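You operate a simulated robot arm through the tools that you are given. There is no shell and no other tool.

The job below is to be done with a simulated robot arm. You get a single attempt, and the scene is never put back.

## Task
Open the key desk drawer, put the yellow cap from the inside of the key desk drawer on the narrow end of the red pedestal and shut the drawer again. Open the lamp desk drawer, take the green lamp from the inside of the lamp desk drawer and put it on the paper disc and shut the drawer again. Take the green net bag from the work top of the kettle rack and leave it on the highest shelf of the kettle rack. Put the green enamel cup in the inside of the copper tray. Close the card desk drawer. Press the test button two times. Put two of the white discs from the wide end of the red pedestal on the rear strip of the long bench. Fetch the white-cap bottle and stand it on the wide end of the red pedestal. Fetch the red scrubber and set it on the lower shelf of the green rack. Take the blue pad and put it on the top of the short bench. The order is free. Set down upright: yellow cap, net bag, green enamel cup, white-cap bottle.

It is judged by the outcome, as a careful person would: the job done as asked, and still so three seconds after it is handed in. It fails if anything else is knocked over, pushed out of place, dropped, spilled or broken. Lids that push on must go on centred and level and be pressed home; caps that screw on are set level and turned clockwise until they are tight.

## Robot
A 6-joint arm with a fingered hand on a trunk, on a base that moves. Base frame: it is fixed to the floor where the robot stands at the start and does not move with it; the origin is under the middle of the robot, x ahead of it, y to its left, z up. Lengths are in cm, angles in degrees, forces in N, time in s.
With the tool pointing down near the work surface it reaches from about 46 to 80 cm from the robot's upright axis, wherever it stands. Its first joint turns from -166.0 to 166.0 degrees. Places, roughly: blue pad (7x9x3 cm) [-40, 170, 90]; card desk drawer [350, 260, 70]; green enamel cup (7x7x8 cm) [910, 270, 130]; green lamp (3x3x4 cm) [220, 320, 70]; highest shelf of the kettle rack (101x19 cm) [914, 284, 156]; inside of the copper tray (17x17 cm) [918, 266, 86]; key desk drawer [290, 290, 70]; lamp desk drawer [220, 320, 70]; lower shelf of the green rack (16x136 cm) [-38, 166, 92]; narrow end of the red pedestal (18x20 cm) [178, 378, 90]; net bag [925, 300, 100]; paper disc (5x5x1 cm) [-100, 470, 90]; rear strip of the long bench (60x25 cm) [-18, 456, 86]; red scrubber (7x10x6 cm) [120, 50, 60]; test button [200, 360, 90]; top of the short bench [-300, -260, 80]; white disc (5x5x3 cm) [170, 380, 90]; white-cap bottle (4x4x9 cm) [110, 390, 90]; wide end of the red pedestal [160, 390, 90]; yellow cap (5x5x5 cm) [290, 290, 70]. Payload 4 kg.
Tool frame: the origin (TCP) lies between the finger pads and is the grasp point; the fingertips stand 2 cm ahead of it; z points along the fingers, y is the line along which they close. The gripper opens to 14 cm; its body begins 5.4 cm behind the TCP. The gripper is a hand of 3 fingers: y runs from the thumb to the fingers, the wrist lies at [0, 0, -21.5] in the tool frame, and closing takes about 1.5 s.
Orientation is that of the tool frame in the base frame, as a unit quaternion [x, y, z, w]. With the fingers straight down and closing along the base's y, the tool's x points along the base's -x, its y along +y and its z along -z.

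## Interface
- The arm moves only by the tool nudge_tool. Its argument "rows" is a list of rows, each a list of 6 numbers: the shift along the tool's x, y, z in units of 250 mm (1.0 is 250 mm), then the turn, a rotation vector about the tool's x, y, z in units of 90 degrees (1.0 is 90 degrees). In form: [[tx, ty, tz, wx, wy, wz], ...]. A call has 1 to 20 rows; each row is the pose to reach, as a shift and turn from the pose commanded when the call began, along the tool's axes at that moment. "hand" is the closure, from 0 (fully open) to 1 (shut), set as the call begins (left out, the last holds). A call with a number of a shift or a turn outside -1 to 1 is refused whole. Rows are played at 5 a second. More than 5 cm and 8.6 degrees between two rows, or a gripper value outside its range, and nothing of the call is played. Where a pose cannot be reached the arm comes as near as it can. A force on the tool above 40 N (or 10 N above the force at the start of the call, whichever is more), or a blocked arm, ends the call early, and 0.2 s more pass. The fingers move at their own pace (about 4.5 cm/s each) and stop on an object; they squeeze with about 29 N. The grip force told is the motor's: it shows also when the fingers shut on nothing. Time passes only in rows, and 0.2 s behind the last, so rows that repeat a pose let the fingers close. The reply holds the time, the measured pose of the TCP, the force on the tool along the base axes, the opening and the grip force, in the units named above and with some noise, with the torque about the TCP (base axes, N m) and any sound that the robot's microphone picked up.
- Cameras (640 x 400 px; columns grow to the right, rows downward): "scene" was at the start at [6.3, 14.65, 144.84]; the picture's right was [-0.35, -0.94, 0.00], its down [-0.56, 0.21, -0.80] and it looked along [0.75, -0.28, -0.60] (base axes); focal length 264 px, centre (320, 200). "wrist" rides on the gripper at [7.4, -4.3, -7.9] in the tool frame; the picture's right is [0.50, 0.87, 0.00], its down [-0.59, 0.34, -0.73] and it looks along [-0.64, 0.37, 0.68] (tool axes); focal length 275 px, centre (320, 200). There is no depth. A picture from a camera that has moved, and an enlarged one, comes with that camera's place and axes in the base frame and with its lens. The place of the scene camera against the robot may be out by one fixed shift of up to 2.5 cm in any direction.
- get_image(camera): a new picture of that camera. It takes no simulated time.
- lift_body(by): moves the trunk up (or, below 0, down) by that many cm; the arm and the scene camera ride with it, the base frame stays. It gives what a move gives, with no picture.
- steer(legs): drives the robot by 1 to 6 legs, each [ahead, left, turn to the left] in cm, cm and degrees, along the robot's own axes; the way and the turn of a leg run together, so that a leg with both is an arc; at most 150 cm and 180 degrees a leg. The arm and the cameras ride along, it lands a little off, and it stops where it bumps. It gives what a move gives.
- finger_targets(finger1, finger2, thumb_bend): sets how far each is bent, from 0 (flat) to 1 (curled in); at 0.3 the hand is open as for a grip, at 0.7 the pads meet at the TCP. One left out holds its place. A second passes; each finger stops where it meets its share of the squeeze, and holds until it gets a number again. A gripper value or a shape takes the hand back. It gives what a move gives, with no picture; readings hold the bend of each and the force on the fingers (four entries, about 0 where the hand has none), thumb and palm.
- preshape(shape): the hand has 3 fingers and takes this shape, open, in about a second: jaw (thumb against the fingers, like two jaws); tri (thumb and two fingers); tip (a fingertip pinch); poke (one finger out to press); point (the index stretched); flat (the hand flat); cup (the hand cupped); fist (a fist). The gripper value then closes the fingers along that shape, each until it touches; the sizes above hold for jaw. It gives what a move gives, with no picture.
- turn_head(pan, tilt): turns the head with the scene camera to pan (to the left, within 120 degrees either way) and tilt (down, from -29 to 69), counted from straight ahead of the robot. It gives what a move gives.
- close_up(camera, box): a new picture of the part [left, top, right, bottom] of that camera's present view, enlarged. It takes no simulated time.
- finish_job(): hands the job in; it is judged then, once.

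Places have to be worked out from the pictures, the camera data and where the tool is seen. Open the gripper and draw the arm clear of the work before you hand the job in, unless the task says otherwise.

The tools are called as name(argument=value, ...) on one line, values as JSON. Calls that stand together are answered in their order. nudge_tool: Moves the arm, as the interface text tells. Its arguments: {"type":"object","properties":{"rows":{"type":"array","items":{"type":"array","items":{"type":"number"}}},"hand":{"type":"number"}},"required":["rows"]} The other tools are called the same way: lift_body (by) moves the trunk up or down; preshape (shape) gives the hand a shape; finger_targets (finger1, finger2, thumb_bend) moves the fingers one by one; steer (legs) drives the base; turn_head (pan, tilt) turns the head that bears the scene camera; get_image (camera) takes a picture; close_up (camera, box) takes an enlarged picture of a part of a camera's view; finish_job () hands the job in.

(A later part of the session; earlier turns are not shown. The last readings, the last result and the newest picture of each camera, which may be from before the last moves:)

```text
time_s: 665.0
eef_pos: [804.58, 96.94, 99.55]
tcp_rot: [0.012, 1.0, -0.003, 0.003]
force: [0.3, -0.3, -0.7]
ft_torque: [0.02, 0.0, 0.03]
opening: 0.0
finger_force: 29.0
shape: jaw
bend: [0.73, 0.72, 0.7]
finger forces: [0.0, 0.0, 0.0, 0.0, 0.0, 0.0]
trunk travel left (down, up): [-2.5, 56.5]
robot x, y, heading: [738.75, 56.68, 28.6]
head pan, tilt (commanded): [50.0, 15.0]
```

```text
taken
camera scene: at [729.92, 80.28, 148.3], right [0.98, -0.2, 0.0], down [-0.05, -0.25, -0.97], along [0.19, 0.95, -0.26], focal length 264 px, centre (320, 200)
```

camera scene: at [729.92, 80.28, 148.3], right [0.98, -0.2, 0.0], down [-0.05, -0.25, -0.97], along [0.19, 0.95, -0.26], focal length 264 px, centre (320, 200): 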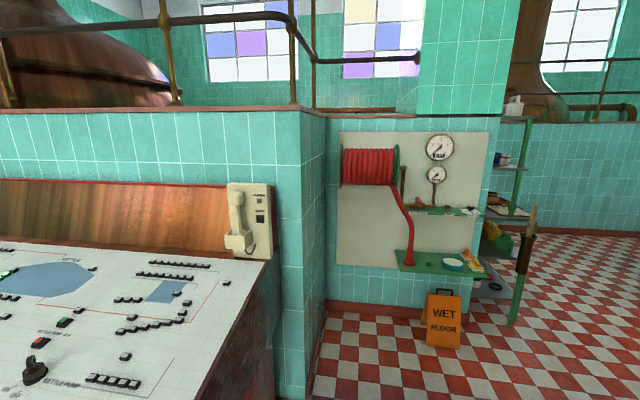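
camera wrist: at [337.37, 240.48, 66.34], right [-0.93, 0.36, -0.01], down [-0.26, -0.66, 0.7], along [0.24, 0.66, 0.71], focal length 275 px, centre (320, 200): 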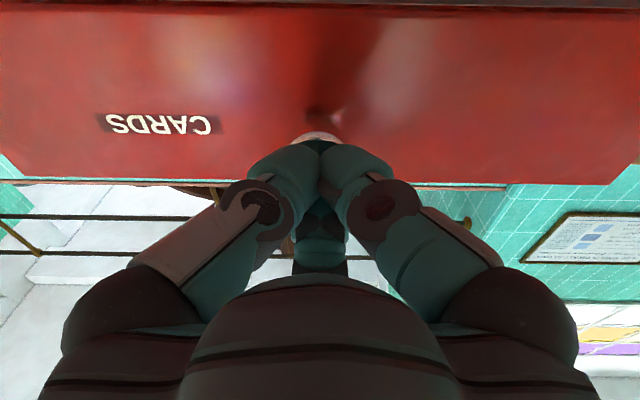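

The kettle rack stands beyond the hose panel, with the green net bag visible on it. I retract the arm for the narrow passage between the wet-floor sign and the kettle's fittings.

nudge_tool(rows=[[0.12, -0.078, -0.057, 0, 0, 0], [0.24, -0.155, -0.114, 0, 0, 0], [0.36, -0.233, -0.171, 0, 0, 0], [0.48, -0.311, -0.229, 0, 0, 0], [0.6, -0.389, -0.286, 0, 0, 0], [0.72, -0.466, -0.343, 0, 0, 0], [0.84, -0.544, -0.4, 0, 0, 0]])

steer(legs=[[120, 20, 0]])

turn_head(pan=15, tilt=25)

get_image(camera="scene")

```text
time_s: 666.6
eef_pos: [782.99, 83.92, 109.57]
tcp_rot: [0.011, 1.0, -0.002, 0.004]
force: [0.7, 0.5, -0.3]
ft_torque: [-0.01, 0.01, 0.01]
opening: 0.0
finger_force: 28.2
shape: jaw
bend: [0.73, 0.72, 0.7]
finger forces: [0.1, 0.0, 0.0, 0.0, 0.0, 0.0]
trunk travel left (down, up): [-2.5, 56.5]
robot x, y, heading: [738.57, 56.59, 28.9]
head pan, tilt (commanded): [50.0, 15.0]
```

```text
time_s: 672.8
eef_pos: [880.36, 160.28, 109.42]
tcp_rot: [0.011, 1.0, -0.002, 0.003]
force: [0.8, 0.0, -0.5]
ft_torque: [-0.01, -0.04, 0.01]
opening: 0.0
finger_force: 29.0
shape: jaw
bend: [0.73, 0.72, 0.7]
finger forces: [0.0, 0.0, 0.0, 0.0, 0.0, 0.0]
trunk travel left (down, up): [-2.5, 56.5]
robot x, y, heading: [836.14, 133.24, 28.7]
head pan, tilt (commanded): [50.0, 15.0]
```

```text
time_s: 673.8
eef_pos: [880.43, 160.38, 109.43]
tcp_rot: [0.011, 1.0, -0.003, 0.003]
force: [-0.1, 0.2, 0.2]
ft_torque: [0.0, 0.02, -0.04]
opening: 0.0
finger_force: 29.3
shape: jaw
bend: [0.73, 0.72, 0.7]
finger forces: [0.0, 0.0, 0.1, 0.0, 0.0, 0.1]
trunk travel left (down, up): [-2.5, 56.5]
robot x, y, heading: [835.72, 132.99, 29.0]
head pan, tilt (commanded): [15.0, 25.0]
```

```text
taken
camera scene: at [831.9, 153.87, 146.68], right [0.69, -0.72, 0.0], down [-0.3, -0.29, -0.91], along [0.65, 0.63, -0.42], focal length 264 px, centre (320, 200)
```

scene: 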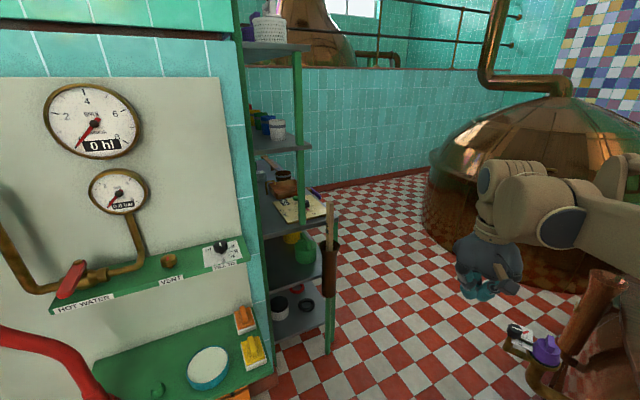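

The rack's long side runs away from me, facing the kettle; the copper tray and cups are visible. I drive between the pole and the kettle's tap to its front side and turn to face it.

steer(legs=[[118, -3, 0], [76, 15, 0], [0, 0, 130]])

turn_head(pan=0, tilt=20)

get_image(camera="scene")

```text
time_s: 688.9
eef_pos: [948.84, 252.02, 109.56]
tcp_rot: [0.906, -0.423, -0.002, -0.003]
force: [0.0, 1.2, 0.0]
ft_torque: [0.02, 0.03, 0.0]
opening: 0.01
finger_force: 28.9
shape: jaw
bend: [0.73, 0.72, 0.7]
finger forces: [0.0, 0.0, 0.0, 0.0, 0.0, 0.0]
trunk travel left (down, up): [-2.5, 56.5]
robot x, y, heading: [998.44, 236.96, 160.2]
head pan, tilt (commanded): [15.0, 25.0]
```

```text
time_s: 689.7
eef_pos: [948.87, 252.07, 109.45]
tcp_rot: [0.906, -0.423, -0.002, -0.004]
force: [0.0, -0.6, -0.3]
ft_torque: [0.0, 0.0, -0.02]
opening: 0.0
finger_force: 29.2
shape: jaw
bend: [0.73, 0.72, 0.7]
finger forces: [0.0, 0.0, 0.0, 0.0, 0.0, 0.1]
trunk travel left (down, up): [-2.5, 56.5]
robot x, y, heading: [998.53, 237.0, 159.9]
head pan, tilt (commanded): [0.0, 20.0]
```

```text
taken
camera scene: at [985.38, 220.17, 147.48], right [0.34, 0.94, 0.0], down [0.32, -0.12, -0.94], along [-0.88, 0.32, -0.34], focal length 264 px, centre (320, 200)
```

scene: 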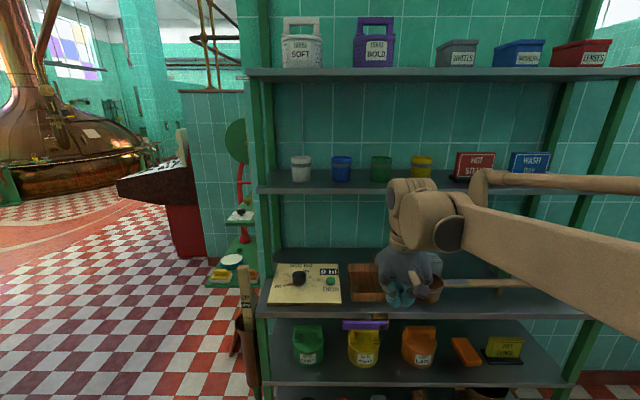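

I now face the rack: green cup on the second shelf, copper tray on the work top below it, and the net bag must be behind my arm. I swing the arm 50° to the left to see.

nudge_tool(rows=[[0.1055, 0.1467, 0, 0, 0, -0.0556], [0.2233, 0.2838, 0, 0, 0, -0.1111], [0.3527, 0.4099, 0, 0, 0, -0.1667], [0.4926, 0.5244, 0, 0, 0, -0.2222], [0.6419, 0.6262, 0, 0, 0, -0.2778]])

nudge_tool(rows=[[0.1055, 0.1467, 0, 0, 0, -0.0556], [0.2233, 0.2838, 0, 0, 0, -0.1111], [0.3527, 0.4099, 0, 0, 0, -0.1667], [0.4926, 0.5244, 0, 0, 0, -0.2222], [0.6419, 0.6262, 0, 0, 0, -0.2778]])

get_image(camera="scene")

close_up(camera="scene", box=[330, 130, 570, 280])

```text
time_s: 690.9
eef_pos: [947.19, 229.65, 109.4]
tcp_rot: [0.976, -0.216, -0.001, -0.004]
force: [-0.6, 1.1, 0.3]
ft_torque: [-0.01, 0.01, -0.01]
opening: 0.0
finger_force: 28.6
shape: jaw
bend: [0.73, 0.72, 0.7]
finger forces: [0.1, 0.1, 0.1, 0.1, 0.1, 0.0]
trunk travel left (down, up): [-2.5, 56.5]
robot x, y, heading: [998.69, 236.99, 160.0]
head pan, tilt (commanded): [0.0, 20.0]
```

```text
time_s: 692.1
eef_pos: [955.23, 208.69, 109.17]
tcp_rot: [1.0, 0.001, 0.0, -0.004]
force: [-0.2, -0.3, -1.0]
ft_torque: [0.01, 0.0, -0.01]
opening: 0.0
finger_force: 29.2
shape: jaw
bend: [0.73, 0.72, 0.7]
finger forces: [0.0, 0.0, 0.1, 0.0, 0.1, 0.1]
trunk travel left (down, up): [-2.5, 56.5]
robot x, y, heading: [998.78, 236.77, 160.1]
head pan, tilt (commanded): [0.0, 20.0]
```

```text
taken
camera scene: at [985.4, 220.13, 147.48], right [0.34, 0.94, 0.0], down [0.32, -0.12, -0.94], along [-0.88, 0.32, -0.34], focal length 264 px, centre (320, 200)
```

scene: 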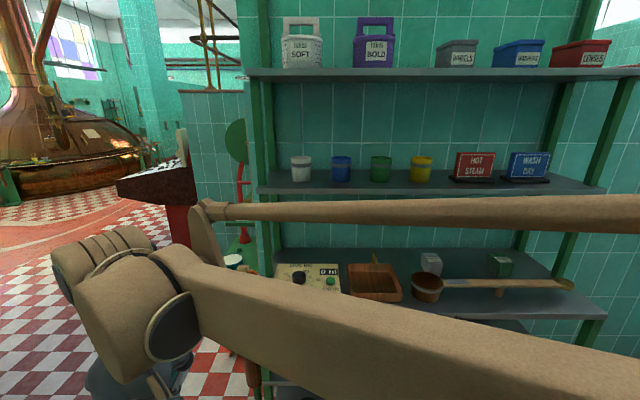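

```text
2.67 times, centred on (450, 205) of scene
camera zoom: at [985.4, 220.13, 147.48], right [0.34, 0.94, 0.0], down [0.32, -0.12, -0.94], along [-0.88, 0.32, -0.34], focal length 703 px, centre (-27, 187)
```

zoom: 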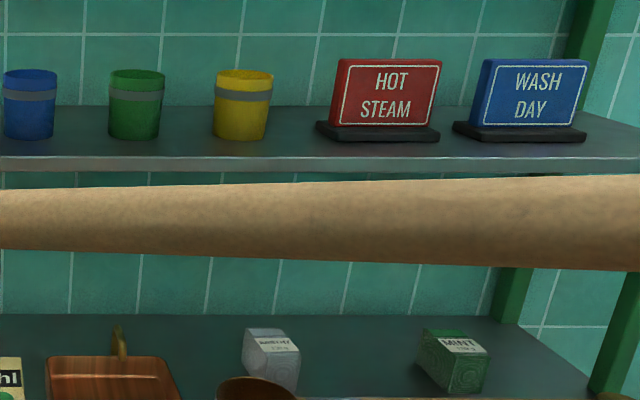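

The green net bag ("MINT") stands on the work top behind a ladle handle. I raise the trunk 25 cm to look down on the work top and shelves.

lift_body(by=28)

turn_head(pan=-10, tilt=35)

get_image(camera="scene")

close_up(camera="scene", box=[280, 180, 480, 305])

close_up(camera="scene", box=[240, 20, 560, 180])

```text
time_s: 694.9
eef_pos: [955.13, 208.68, 137.15]
tcp_rot: [1.0, 0.001, 0.0, -0.004]
force: [-0.2, -0.3, -0.7]
ft_torque: [-0.02, 0.01, 0.0]
opening: 0.0
finger_force: 29.0
shape: jaw
bend: [0.73, 0.72, 0.7]
finger forces: [0.0, 0.0, 0.0, 0.1, 0.0, 0.0]
trunk travel left (down, up): [-30.5, 28.5]
robot x, y, heading: [998.62, 236.67, 160.3]
head pan, tilt (commanded): [0.0, 20.0]
```

```text
time_s: 695.7
eef_pos: [955.14, 208.73, 137.1]
tcp_rot: [1.0, 0.0, 0.0, -0.005]
force: [0.1, 0.8, 0.2]
ft_torque: [0.02, 0.01, -0.01]
opening: 0.0
finger_force: 29.1
shape: jaw
bend: [0.73, 0.72, 0.7]
finger forces: [0.1, 0.1, 0.0, 0.0, 0.0, 0.0]
trunk travel left (down, up): [-30.5, 28.5]
robot x, y, heading: [998.62, 236.83, 160.0]
head pan, tilt (commanded): [-10.0, 35.0]
```

```text
taken
camera scene: at [985.69, 220.68, 174.68], right [0.4, 0.92, 0.0], down [0.39, -0.17, -0.91], along [-0.83, 0.36, -0.42], focal length 264 px, centre (320, 200)
```

scene: 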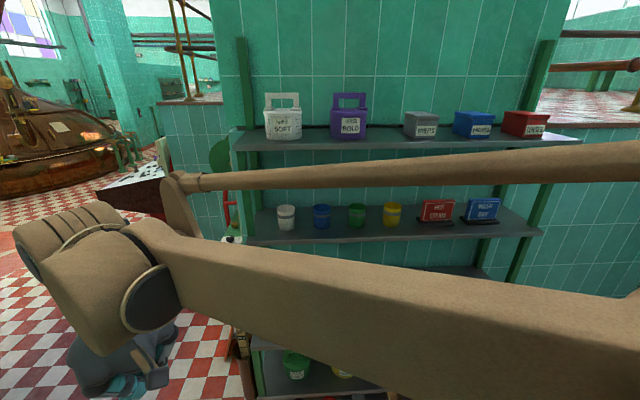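

```text
3.20 times, centred on (380, 242) of scene
camera zoom: at [985.69, 220.68, 174.68], right [0.4, 0.92, 0.0], down [0.39, -0.17, -0.91], along [-0.83, 0.36, -0.42], focal length 844 px, centre (128, 64)
```

zoom: 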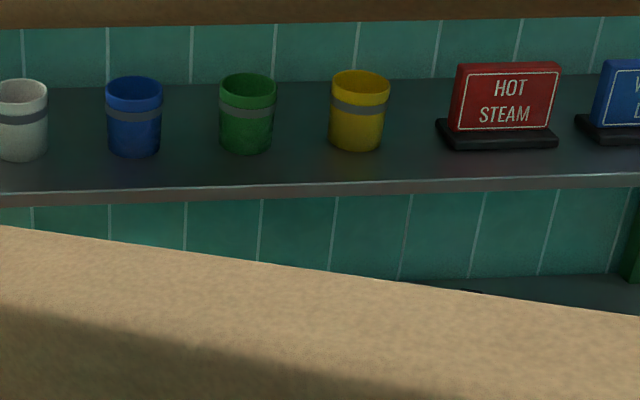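

```text
2.00 times, centred on (400, 100) of scene
camera zoom: at [985.69, 220.68, 174.68], right [0.4, 0.92, 0.0], down [0.39, -0.17, -0.91], along [-0.83, 0.36, -0.42], focal length 527 px, centre (160, 400)
```

zoom: 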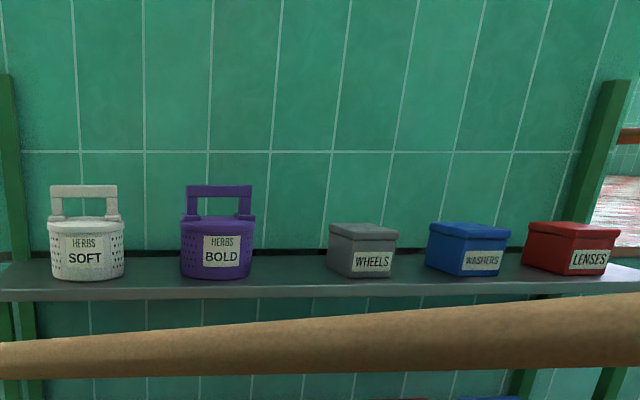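

The arm hides the work top. I swing the arm round to the robot's right side instead (110° clockwise, four equal moves at safe radius).

nudge_tool(rows=[[-0.0913, -0.1559, 0, 0, 0, 0.0556], [-0.1688, -0.3192, 0, 0, 0, 0.1111], [-0.2316, -0.4886, 0, 0, 0, 0.1667], [-0.2795, -0.6629, 0, 0, 0, 0.2222], [-0.312, -0.8407, 0, 0, 0, 0.2778], [-0.3224, -0.9304, 0, 0, 0, 0.3056]])

nudge_tool(rows=[[-0.0913, -0.1559, 0, 0, 0, 0.0556], [-0.1688, -0.3192, 0, 0, 0, 0.1111], [-0.2316, -0.4886, 0, 0, 0, 0.1667], [-0.2795, -0.6629, 0, 0, 0, 0.2222], [-0.312, -0.8407, 0, 0, 0, 0.2778], [-0.3224, -0.9304, 0, 0, 0, 0.3056]])

nudge_tool(rows=[[-0.0913, -0.1559, 0, 0, 0, 0.0556], [-0.1688, -0.3192, 0, 0, 0, 0.1111], [-0.2316, -0.4886, 0, 0, 0, 0.1667], [-0.2795, -0.6629, 0, 0, 0, 0.2222], [-0.312, -0.8407, 0, 0, 0, 0.2778], [-0.3224, -0.9304, 0, 0, 0, 0.3056]])

nudge_tool(rows=[[-0.0913, -0.1559, 0, 0, 0, 0.0556], [-0.1688, -0.3192, 0, 0, 0, 0.1111], [-0.2316, -0.4886, 0, 0, 0, 0.1667], [-0.2795, -0.6629, 0, 0, 0, 0.2222], [-0.312, -0.8407, 0, 0, 0, 0.2778], [-0.3224, -0.9304, 0, 0, 0, 0.3056]])

turn_head(pan=-5, tilt=45)

get_image(camera="scene")

```text
time_s: 697.1
eef_pos: [947.27, 232.11, 137.39]
tcp_rot: [0.971, -0.237, -0.001, -0.004]
force: [-0.2, -0.1, -0.1]
ft_torque: [-0.02, 0.02, -0.01]
opening: 0.0
finger_force: 29.0
shape: jaw
bend: [0.73, 0.72, 0.7]
finger forces: [0.0, 0.0, 0.0, 0.0, 0.0, 0.0]
trunk travel left (down, up): [-30.5, 28.5]
robot x, y, heading: [998.67, 237.05, 159.9]
head pan, tilt (commanded): [-10.0, 35.0]
```

```text
time_s: 698.5
eef_pos: [950.69, 256.35, 137.57]
tcp_rot: [0.887, -0.462, -0.001, -0.004]
force: [-0.2, 0.3, 0.2]
ft_torque: [0.01, -0.02, 0.01]
opening: 0.0
finger_force: 28.9
shape: jaw
bend: [0.73, 0.72, 0.7]
finger forces: [0.0, 0.0, 0.0, 0.0, 0.1, 0.1]
trunk travel left (down, up): [-30.5, 28.5]
robot x, y, heading: [998.59, 236.6, 160.0]
head pan, tilt (commanded): [-10.0, 35.0]
```

```text
time_s: 699.9
eef_pos: [965.07, 276.34, 137.62]
tcp_rot: [0.752, -0.659, -0.003, -0.004]
force: [0.3, 0.0, 0.7]
ft_torque: [0.02, 0.01, -0.02]
opening: 0.02
finger_force: 29.5
shape: jaw
bend: [0.73, 0.72, 0.7]
finger forces: [0.1, 0.0, 0.0, 0.0, 0.1, 0.1]
trunk travel left (down, up): [-30.5, 28.5]
robot x, y, heading: [998.34, 236.95, 159.9]
head pan, tilt (commanded): [-10.0, 35.0]
```

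```text
time_s: 701.3
eef_pos: [987.16, 287.38, 137.94]
tcp_rot: [-0.573, 0.82, 0.003, 0.002]
force: [0.4, 0.9, 0.5]
ft_torque: [-0.03, -0.01, -0.01]
opening: 0.0
finger_force: 29.2
shape: jaw
bend: [0.73, 0.72, 0.7]
finger forces: [0.0, 0.0, 0.1, 0.1, 0.1, 0.0]
trunk travel left (down, up): [-30.5, 28.5]
robot x, y, heading: [998.53, 236.45, 160.1]
head pan, tilt (commanded): [-10.0, 35.0]
```

```text
time_s: 702.0
eef_pos: [987.15, 287.29, 137.71]
tcp_rot: [-0.574, 0.819, 0.003, 0.001]
force: [-1.2, 0.3, -0.4]
ft_torque: [-0.02, 0.01, 0.01]
opening: 0.0
finger_force: 28.3
shape: jaw
bend: [0.73, 0.72, 0.7]
finger forces: [0.0, 0.0, 0.0, 0.0, 0.1, 0.0]
trunk travel left (down, up): [-30.5, 28.5]
robot x, y, heading: [998.94, 236.82, 160.1]
head pan, tilt (commanded): [-5.0, 45.0]
```

```text
taken
camera scene: at [986.79, 220.46, 171.63], right [0.42, 0.91, 0.0], down [0.64, -0.3, -0.71], along [-0.64, 0.3, -0.71], focal length 264 px, centre (320, 200)
```

scene: 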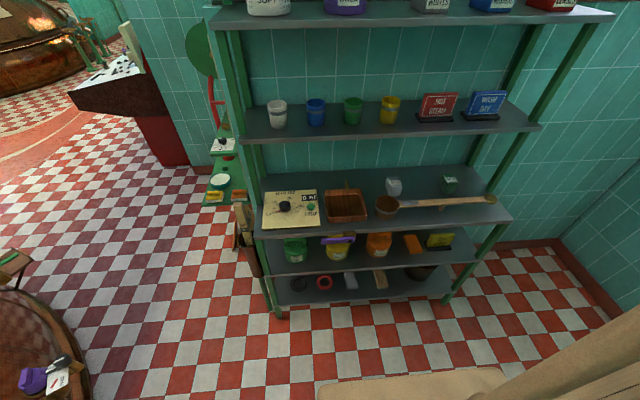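

A clear view now. I zoom in on the work top and the second shelf.

close_up(camera="scene", box=[300, 150, 510, 250])

close_up(camera="scene", box=[250, 70, 450, 160])

```text
3.05 times, centred on (405, 200) of scene
camera zoom: at [986.79, 220.46, 171.63], right [0.42, 0.91, 0.0], down [0.64, -0.3, -0.71], along [-0.64, 0.3, -0.71], focal length 803 px, centre (61, 200)
```

zoom: 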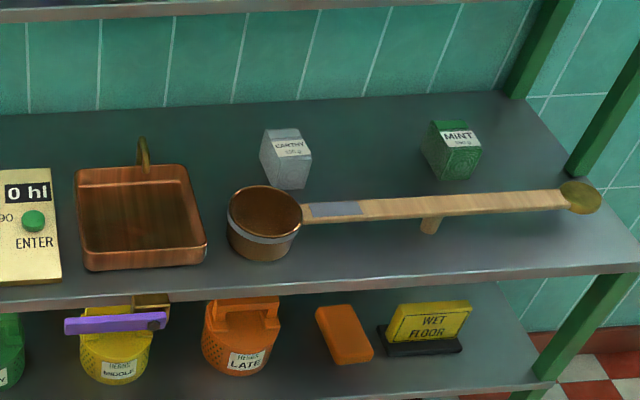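

```text
3.20 times, centred on (350, 115) of scene
camera zoom: at [986.79, 220.46, 171.63], right [0.42, 0.91, 0.0], down [0.64, -0.3, -0.71], along [-0.64, 0.3, -0.71], focal length 844 px, centre (224, 472)
```

zoom: 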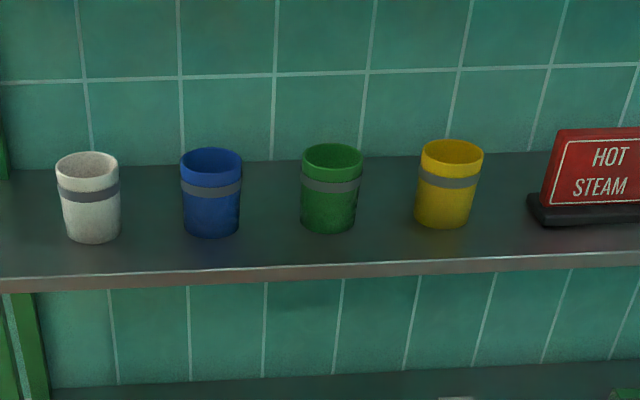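

The cups, copper tray, ladle and the green MINT bag are clear. I'll do the cup first: swing the arm back to the front (57°) and open the hand.

nudge_tool(rows=[[0.105, 0.147, 0, 0, 0, -0.0556], [0.2223, 0.2849, 0, 0, 0, -0.1111], [0.3512, 0.4118, 0, 0, 0, -0.1667], [0.4908, 0.5269, 0, 0, 0, -0.2222], [0.6398, 0.6295, 0, 0, 0, -0.2778], [0.7491, 0.6934, 0, 0, 0, -0.3167]], hand=0.3)

nudge_tool(rows=[[0.105, 0.147, 0, 0, 0, -0.0556], [0.2223, 0.2849, 0, 0, 0, -0.1111], [0.3512, 0.4118, 0, 0, 0, -0.1667], [0.4908, 0.5269, 0, 0, 0, -0.2222], [0.6398, 0.6295, 0, 0, 0, -0.2778], [0.7491, 0.6934, 0, 0, 0, -0.3167]])

get_image(camera="wrist")

```text
time_s: 703.4
eef_pos: [964.25, 275.55, 137.78]
tcp_rot: [0.758, -0.652, -0.003, -0.003]
force: [0.5, 1.3, -0.4]
ft_torque: [0.01, -0.04, 0.0]
opening: 9.81
finger_force: 0.0
shape: jaw
bend: [0.27, 0.27, 0.25]
finger forces: [0.1, 0.1, 0.0, 0.0, 0.0, 0.0]
trunk travel left (down, up): [-30.5, 28.5]
robot x, y, heading: [998.64, 236.89, 160.1]
head pan, tilt (commanded): [-5.0, 45.0]
```

```text
time_s: 704.8
eef_pos: [949.98, 254.45, 137.43]
tcp_rot: [0.895, -0.445, -0.002, -0.004]
force: [0.3, 0.6, 0.0]
ft_torque: [0.02, -0.01, 0.0]
opening: 9.8
finger_force: 0.1
shape: jaw
bend: [0.27, 0.27, 0.25]
finger forces: [0.1, 0.1, 0.0, 0.0, 0.0, 0.0]
trunk travel left (down, up): [-30.5, 28.5]
robot x, y, heading: [998.84, 236.55, 159.8]
head pan, tilt (commanded): [-5.0, 45.0]
```

```text
taken
camera wrist: at [957.75, 251.06, 145.45], right [-0.39, -0.92, -0.01], down [-0.63, 0.26, 0.74], along [-0.68, 0.29, -0.68], focal length 275 px, centre (320, 200)
```

wrist: 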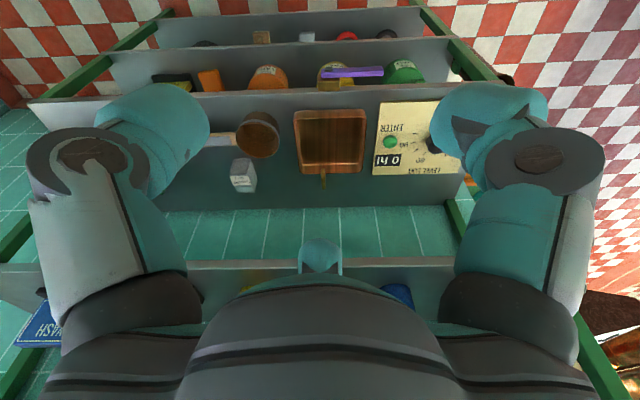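

The hand faces the rack with v≈578, in line with the green cup. I tilt it 45° forward while moving 12 cm closer.

nudge_tool(rows=[[-0.068, 0.042, 0.033, -0.044, -0.0707, 0], [-0.136, 0.084, 0.067, -0.088, -0.1413, 0], [-0.204, 0.127, 0.1, -0.132, -0.212, 0], [-0.272, 0.169, 0.133, -0.176, -0.2827, 0], [-0.34, 0.211, 0.167, -0.22, -0.3533, 0], [-0.408, 0.253, 0.2, -0.264, -0.424, 0]], hand=0.25)

get_image(camera="wrist")

get_image(camera="scene")

```text
time_s: 706.2
eef_pos: [938.71, 258.83, 132.64]
tcp_rot: [0.827, -0.41, -0.384, 0.032]
force: [0.0, 0.8, 0.1]
ft_torque: [-0.03, 0.02, 0.03]
opening: 10.48
finger_force: 0.0
shape: jaw
bend: [0.25, 0.25, 0.24]
finger forces: [0.0, 0.1, 0.1, 0.0, 0.0, 0.1]
trunk travel left (down, up): [-30.5, 28.5]
robot x, y, heading: [998.72, 236.63, 160.1]
head pan, tilt (commanded): [-5.0, 45.0]
```

```text
taken
camera wrist: at [949.38, 254.44, 132.08], right [-0.38, -0.92, 0.02], down [0.05, 0.0, 1.0], along [-0.92, 0.38, 0.04], focal length 275 px, centre (320, 200)
```

wrist: 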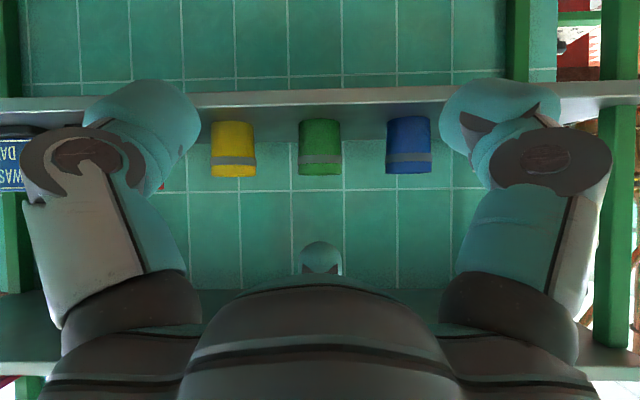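

```text
taken
camera scene: at [986.68, 220.46, 171.62], right [0.42, 0.91, 0.0], down [0.64, -0.3, -0.71], along [-0.64, 0.3, -0.71], focal length 264 px, centre (320, 200)
```

scene: 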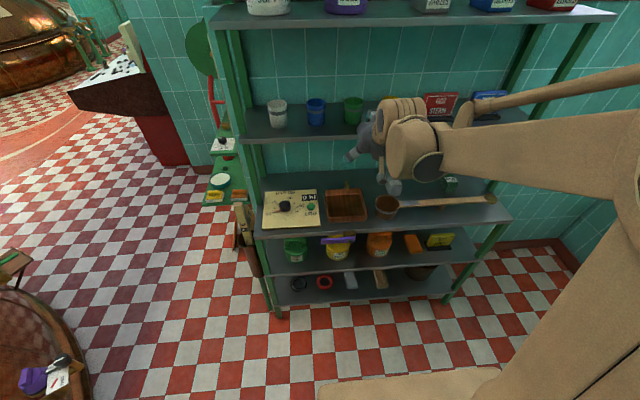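

The wrist camera sees the green cup exactly centred (z≈121.4–130). I ease the tilt to 30° for better finger heights and move to a start point above-front of the cup.

nudge_tool(rows=[[-0.123, 0.076, 0.027, 0.0219, 0.0356, 0], [-0.247, 0.152, 0.054, 0.0437, 0.0711, 0], [-0.37, 0.228, 0.08, 0.0656, 0.1067, 0], [-0.493, 0.304, 0.107, 0.0874, 0.1422, -0.001]])

get_image(camera="wrist")

close_up(camera="scene", box=[250, 0, 490, 150])

```text
time_s: 707.2
eef_pos: [927.38, 263.25, 141.04]
tcp_rot: [0.865, -0.429, -0.259, 0.021]
force: [1.1, 0.6, 0.1]
ft_torque: [0.03, -0.04, -0.01]
opening: 10.44
finger_force: 0.0
shape: jaw
bend: [0.25, 0.25, 0.24]
finger forces: [0.1, 0.0, 0.0, 0.0, 0.0, 0.0]
trunk travel left (down, up): [-30.5, 28.5]
robot x, y, heading: [998.64, 236.99, 159.9]
head pan, tilt (commanded): [-5.0, 45.0]
```

```text
taken
camera wrist: at [937.81, 258.95, 143.55], right [-0.38, -0.92, 0.01], down [-0.2, 0.09, 0.98], along [-0.9, 0.37, -0.22], focal length 275 px, centre (320, 200)
```

wrist: 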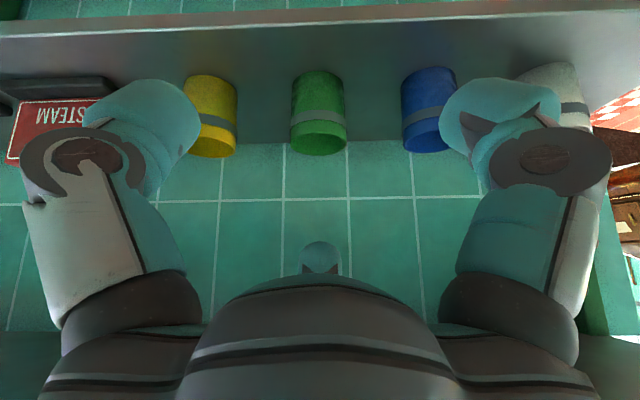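

```text
2.67 times, centred on (370, 75) of scene
camera zoom: at [986.57, 220.5, 171.61], right [0.42, 0.91, 0.0], down [0.64, -0.3, -0.71], along [-0.64, 0.3, -0.71], focal length 703 px, centre (187, 533)
```

zoom: 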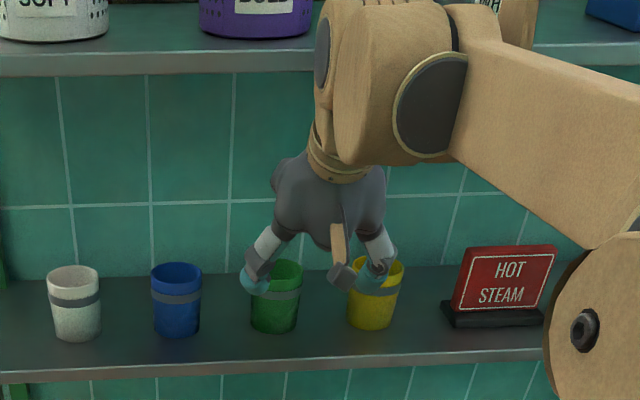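

Two wrist views put the cup's axis at (910.5, 270.3), rim z 130.1. I move to the pre-grasp 13 cm back along the tool axis.

nudge_tool(rows=[[-0.103, 0.057, 0.111, 0, 0, 0], [-0.206, 0.113, 0.222, 0, 0, 0], [-0.309, 0.17, 0.333, 0, 0, 0]])

get_image(camera="wrist")

close_up(camera="scene", box=[250, 0, 490, 150])

```text
time_s: 708.0
eef_pos: [916.49, 268.1, 137.82]
tcp_rot: [0.866, -0.429, -0.257, 0.021]
force: [0.5, -0.3, 0.2]
ft_torque: [0.04, 0.01, 0.05]
opening: 10.48
finger_force: 0.0
shape: jaw
bend: [0.25, 0.25, 0.24]
finger forces: [0.1, 0.0, 0.0, 0.0, 0.0, 0.1]
trunk travel left (down, up): [-30.5, 28.5]
robot x, y, heading: [999.19, 236.73, 160.1]
head pan, tilt (commanded): [-5.0, 45.0]
```

```text
taken
camera wrist: at [926.81, 263.75, 140.52], right [-0.38, -0.92, 0.01], down [-0.2, 0.09, 0.98], along [-0.9, 0.37, -0.22], focal length 275 px, centre (320, 200)
```

wrist: 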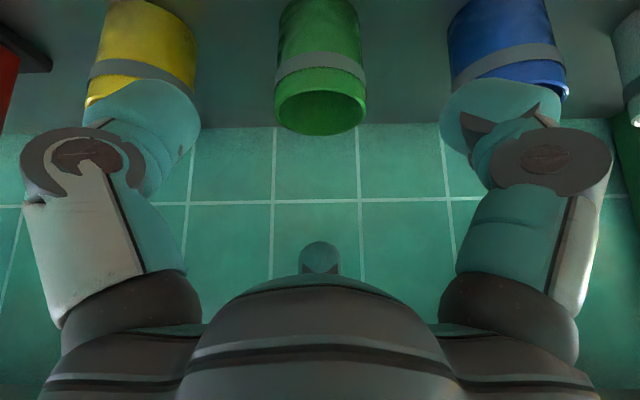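

```text
2.67 times, centred on (370, 75) of scene
camera zoom: at [986.35, 220.59, 171.6], right [0.42, 0.91, 0.0], down [0.64, -0.3, -0.71], along [-0.64, 0.3, -0.71], focal length 703 px, centre (187, 533)
```

zoom: 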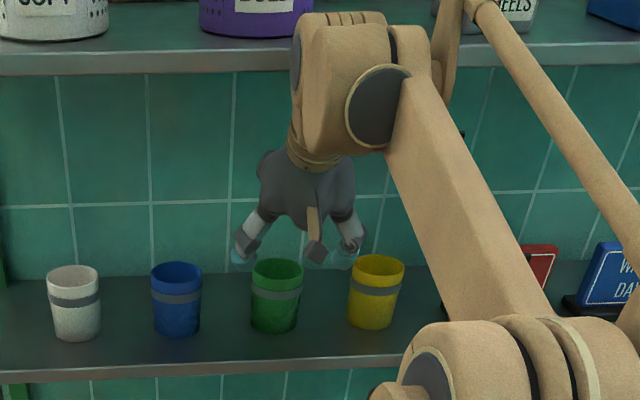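

The wrist would pass close to the top shelf's edge at 30°; I change the tilt to 40° for more clearance and narrow the hand a little.

nudge_tool(rows=[[0.036, -0.022, -0.006, -0.029, -0.0473, 0], [0.072, -0.045, -0.012, -0.0583, -0.0946, 0.0007], [0.072, -0.045, -0.012, -0.0583, -0.0946, 0.0007]], hand=0.35)

get_image(camera="wrist")

```text
time_s: 708.8
eef_pos: [918.53, 267.12, 137.33]
tcp_rot: [0.842, -0.417, -0.342, 0.029]
force: [0.1, 0.6, -0.7]
ft_torque: [-0.03, -0.01, 0.01]
opening: 9.16
finger_force: 0.1
shape: jaw
bend: [0.28, 0.28, 0.27]
finger forces: [0.0, 0.1, 0.0, 0.0, 0.1, 0.0]
trunk travel left (down, up): [-30.5, 28.5]
robot x, y, heading: [998.83, 236.87, 160.2]
head pan, tilt (commanded): [-5.0, 45.0]
```

```text
taken
camera wrist: at [929.16, 262.78, 137.86], right [-0.38, -0.92, 0.01], down [-0.04, 0.03, 1.0], along [-0.92, 0.38, -0.05], focal length 275 px, centre (320, 200)
```

wrist: 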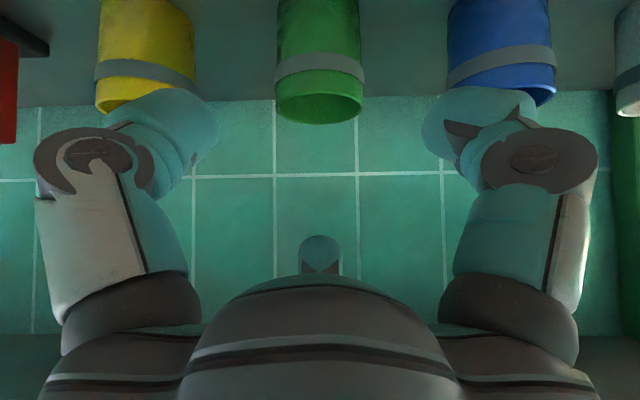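

Well aligned. I advance 13 cm along the tool axis around the cup.

nudge_tool(rows=[[0, 0, 0.13, 0, 0, 0], [0, 0, 0.26, 0, 0, 0], [0, 0, 0.38, 0, 0, 0], [0, 0, 0.47, 0, 0, 0], [0, 0, 0.52, 0, 0, 0]])

get_image(camera="wrist")

close_up(camera="scene", box=[250, 0, 490, 150])

```text
time_s: 710.0
eef_pos: [910.68, 270.24, 127.33]
tcp_rot: [0.842, -0.417, -0.341, 0.029]
force: [-0.9, 0.2, 4.3]
ft_torque: [0.08, 0.15, 0.0]
opening: 9.27
finger_force: 0.1
shape: jaw
bend: [0.28, 0.26, 0.27]
finger forces: [0.1, 3.8, 0.0, 0.1, 0.0, 0.0]
trunk travel left (down, up): [-30.5, 28.5]
robot x, y, heading: [998.76, 236.87, 160.3]
head pan, tilt (commanded): [-5.0, 45.0]
```

```text
taken
camera wrist: at [921.43, 265.82, 128.04], right [-0.38, -0.92, 0.01], down [-0.04, 0.03, 1.0], along [-0.92, 0.38, -0.05], focal length 275 px, centre (320, 200)
```

wrist: 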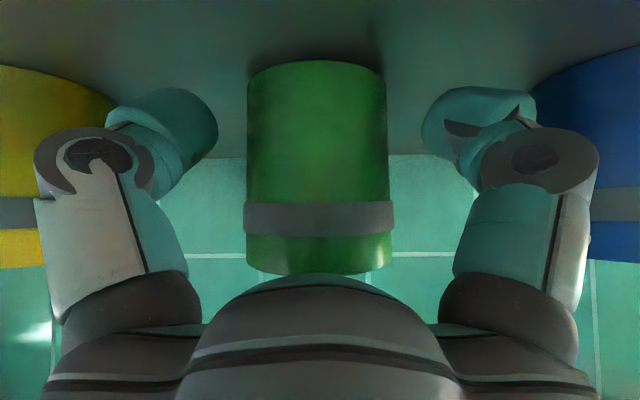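

```text
2.67 times, centred on (370, 75) of scene
camera zoom: at [986.79, 220.42, 171.63], right [0.42, 0.91, 0.0], down [0.64, -0.3, -0.71], along [-0.64, 0.3, -0.71], focal length 703 px, centre (187, 533)
```

zoom: 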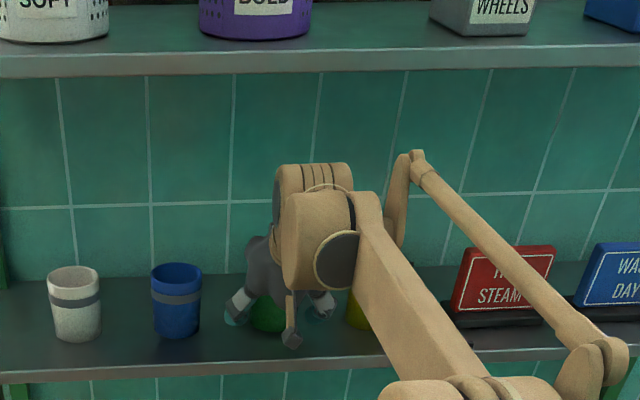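

The far finger lightly touches the cup's rim; the cup is centred and upright. I close the hand.

nudge_tool(rows=[[0, 0, 0, 0, 0, 0], [0, 0, 0, 0, 0, 0], [0, 0, 0, 0, 0, 0], [0, 0, 0, 0, 0, 0], [0, 0, 0, 0, 0, 0], [0, 0, 0, 0, 0, 0]], hand=1)

get_image(camera="wrist")

close_up(camera="scene", box=[290, 70, 410, 145])

```text
time_s: 711.4
eef_pos: [911.05, 270.24, 127.58]
tcp_rot: [0.841, -0.418, -0.342, 0.029]
force: [-3.3, 2.9, 16.4]
ft_torque: [0.48, 0.81, -0.06]
opening: 5.77
finger_force: 28.8
shape: jaw
bend: [0.41, 0.29, 0.4]
finger forces: [26.2, 119.1, 0.0, 0.0, 23.2, 0.0]
trunk travel left (down, up): [-30.5, 28.5]
robot x, y, heading: [998.58, 237.01, 160.0]
head pan, tilt (commanded): [-5.0, 45.0]
```

```text
taken
camera wrist: at [921.56, 265.83, 128.15], right [-0.38, -0.92, 0.01], down [-0.04, 0.03, 1.0], along [-0.92, 0.38, -0.04], focal length 275 px, centre (320, 200)
```

wrist: 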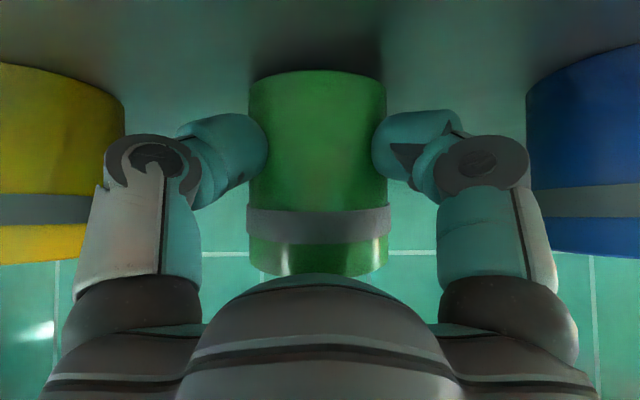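

```text
5.33 times, centred on (350, 108) of scene
camera zoom: at [986.95, 220.4, 171.64], right [0.42, 0.91, 0.0], down [0.64, -0.3, -0.71], along [-0.64, 0.3, -0.71], focal length 1406 px, centre (160, 693)
```

zoom: 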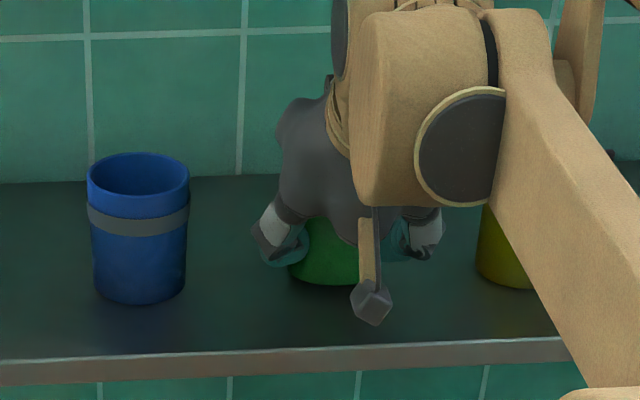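

Finger 2 reads 119 N: it jams on the rim. I open at once, back out, and will turn the hand 60° so two fingers go round the far sides and one on the near side.

nudge_tool(rows=[[0, 0, 0, 0, 0, 0], [0, 0, 0, 0, 0, 0], [0, 0, 0, 0, 0, 0], [0, 0, 0, 0, 0, 0]], hand=0.3)

nudge_tool(rows=[[0, 0, -0.1, 0, 0, 0], [0, 0, -0.22, 0, 0, 0], [0, 0, -0.36, 0, 0, 0], [0, 0, -0.52, 0, 0, 0]])

get_image(camera="wrist")

```text
time_s: 712.4
eef_pos: [910.69, 270.21, 127.44]
tcp_rot: [0.841, -0.417, -0.343, 0.029]
force: [0.1, 0.6, 0.4]
ft_torque: [0.02, -0.01, -0.03]
opening: 9.76
finger_force: 0.0
shape: jaw
bend: [0.27, 0.27, 0.25]
finger forces: [0.0, 0.2, 0.1, 0.1, 0.0, 0.0]
trunk travel left (down, up): [-30.5, 28.5]
robot x, y, heading: [998.98, 236.5, 160.0]
head pan, tilt (commanded): [-5.0, 45.0]
```

```text
time_s: 713.4
eef_pos: [918.63, 267.15, 137.58]
tcp_rot: [0.842, -0.417, -0.341, 0.03]
force: [1.4, -0.1, 0.5]
ft_torque: [-0.02, 0.0, 0.0]
opening: 9.76
finger_force: 0.1
shape: jaw
bend: [0.27, 0.27, 0.25]
finger forces: [0.1, 0.0, 0.0, 0.2, 0.0, 0.1]
trunk travel left (down, up): [-30.5, 28.5]
robot x, y, heading: [998.72, 236.91, 160.0]
head pan, tilt (commanded): [-5.0, 45.0]
```

```text
taken
camera wrist: at [929.39, 262.66, 138.01], right [-0.38, -0.92, 0.01], down [-0.04, 0.03, 1.0], along [-0.92, 0.38, -0.05], focal length 275 px, centre (320, 200)
```

wrist: 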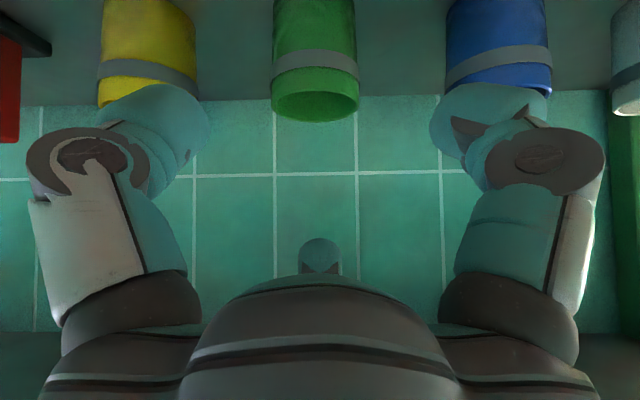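

The cup is still upright in its place. I rotate the hand −60° about its axis, a little further back.

nudge_tool(rows=[[0, 0, -0.02, 0, 0, -0.083], [0, 0, -0.05, 0, 0, -0.167], [0, 0, -0.08, 0, 0, -0.25], [0, 0, -0.1, 0, 0, -0.333], [0, 0, -0.1, 0, 0, -0.417], [0, 0, -0.1, 0, 0, -0.5], [0, 0, -0.1, 0, 0, -0.583], [0, 0, -0.1, 0, 0, -0.667]])

get_image(camera="wrist")

close_up(camera="scene", box=[250, 0, 490, 150])

```text
time_s: 715.2
eef_pos: [919.97, 266.74, 139.31]
tcp_rot: [0.937, 0.06, -0.311, -0.147]
force: [0.7, 1.0, 0.3]
ft_torque: [-0.01, -0.02, 0.01]
opening: 9.76
finger_force: 0.2
shape: jaw
bend: [0.27, 0.27, 0.25]
finger forces: [0.1, 0.0, 0.1, 0.1, 0.1, 0.0]
trunk travel left (down, up): [-30.5, 28.5]
robot x, y, heading: [998.97, 236.81, 160.0]
head pan, tilt (commanded): [-5.0, 45.0]
```

```text
taken
camera wrist: at [930.52, 270.34, 142.54], right [0.42, -0.72, -0.55], down [-0.02, -0.62, 0.79], along [-0.91, -0.32, -0.28], focal length 275 px, centre (320, 200)
```

wrist: 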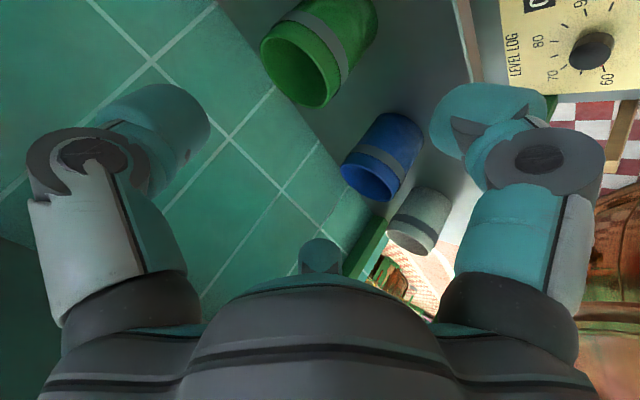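

```text
2.67 times, centred on (370, 75) of scene
camera zoom: at [986.74, 220.44, 171.62], right [0.42, 0.91, 0.0], down [0.64, -0.3, -0.71], along [-0.64, 0.3, -0.71], focal length 703 px, centre (187, 533)
```

zoom: 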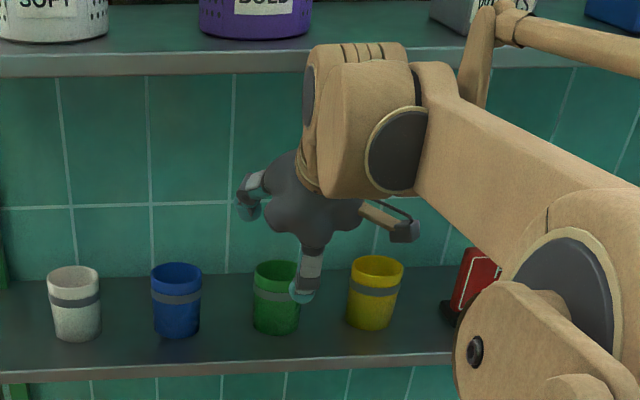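

For a tall cup under a shelf a steeper hand coming in horizontally suits better: two fingers pass on either side, one stays in front. I move out in front at z≈127 and change the tilt to 25°.

nudge_tool(rows=[[0.132, 0.068, 0, -0.0159, 0.0293, 0], [0.264, 0.136, 0, -0.0318, 0.0586, 0], [0.397, 0.204, 0, -0.0476, 0.0879, 0], [0.529, 0.272, 0, -0.0635, 0.1172, 0], [0.661, 0.34, 0, -0.0794, 0.1465, -0.001]], hand=0.3)

get_image(camera="wrist")

get_image(camera="scene")

```text
time_s: 716.4
eef_pos: [933.53, 261.93, 127.18]
tcp_rot: [0.974, 0.063, -0.196, -0.093]
force: [0.1, 0.4, -0.9]
ft_torque: [0.01, -0.02, -0.04]
opening: 9.77
finger_force: 0.2
shape: jaw
bend: [0.27, 0.27, 0.25]
finger forces: [0.0, 0.0, 0.1, 0.0, 0.0, 0.0]
trunk travel left (down, up): [-30.5, 28.5]
robot x, y, heading: [998.37, 236.66, 159.9]
head pan, tilt (commanded): [-5.0, 45.0]
```

```text
taken
camera wrist: at [943.0, 266.0, 132.6], right [0.53, -0.77, -0.36], down [-0.22, -0.54, 0.81], along [-0.82, -0.35, -0.45], focal length 275 px, centre (320, 200)
```

wrist: 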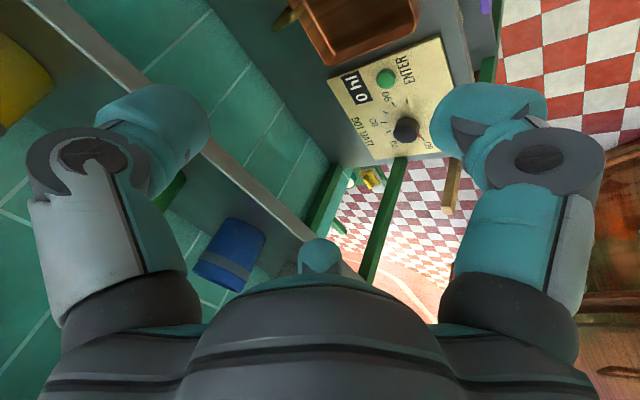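

```text
taken
camera scene: at [986.8, 220.42, 171.62], right [0.42, 0.91, 0.0], down [0.64, -0.3, -0.71], along [-0.64, 0.3, -0.71], focal length 264 px, centre (320, 200)
```

scene: 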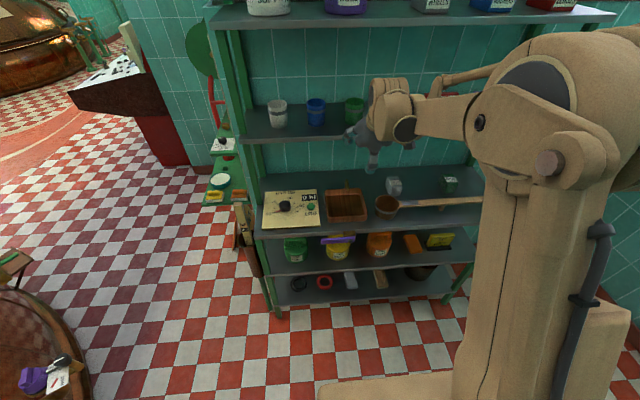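

I advance horizontally toward the cup, half way first.

nudge_tool(rows=[[-0.128, -0.069, 0.068, 0, 0, 0], [-0.255, -0.137, 0.135, 0, 0, 0], [-0.383, -0.206, 0.203, 0, 0, 0]])

close_up(camera="scene", box=[270, 20, 470, 145])

get_image(camera="wrist")

```text
time_s: 717.2
eef_pos: [921.99, 266.34, 127.05]
tcp_rot: [0.974, 0.062, -0.196, -0.093]
force: [-0.2, -0.6, 0.5]
ft_torque: [-0.02, -0.04, 0.01]
opening: 9.75
finger_force: 0.1
shape: jaw
bend: [0.27, 0.27, 0.25]
finger forces: [0.0, 0.0, 0.1, 0.0, 0.1, 0.1]
trunk travel left (down, up): [-30.5, 28.5]
robot x, y, heading: [998.81, 237.1, 160.2]
head pan, tilt (commanded): [-5.0, 45.0]
```

```text
3.20 times, centred on (370, 82) of scene
camera zoom: at [986.49, 220.53, 171.61], right [0.42, 0.91, 0.0], down [0.64, -0.3, -0.71], along [-0.64, 0.3, -0.71], focal length 844 px, centre (160, 576)
```

zoom: 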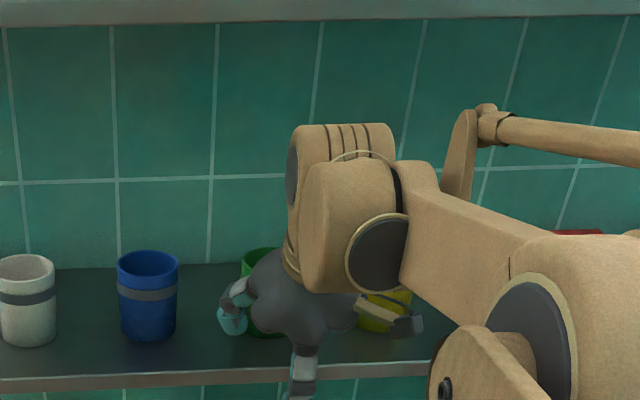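

```text
taken
camera wrist: at [931.41, 270.52, 132.47], right [0.53, -0.77, -0.36], down [-0.22, -0.54, 0.81], along [-0.82, -0.35, -0.46], focal length 275 px, centre (320, 200)
```

wrist: 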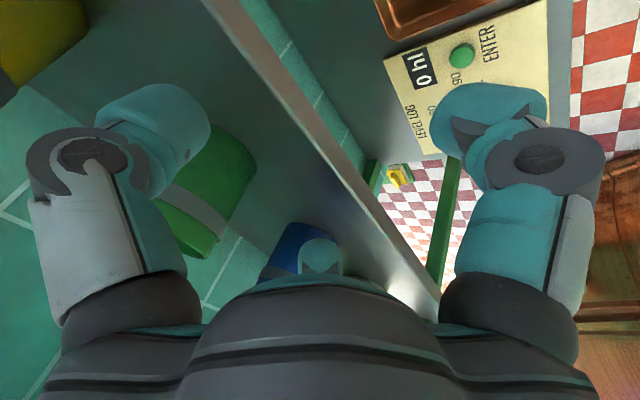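

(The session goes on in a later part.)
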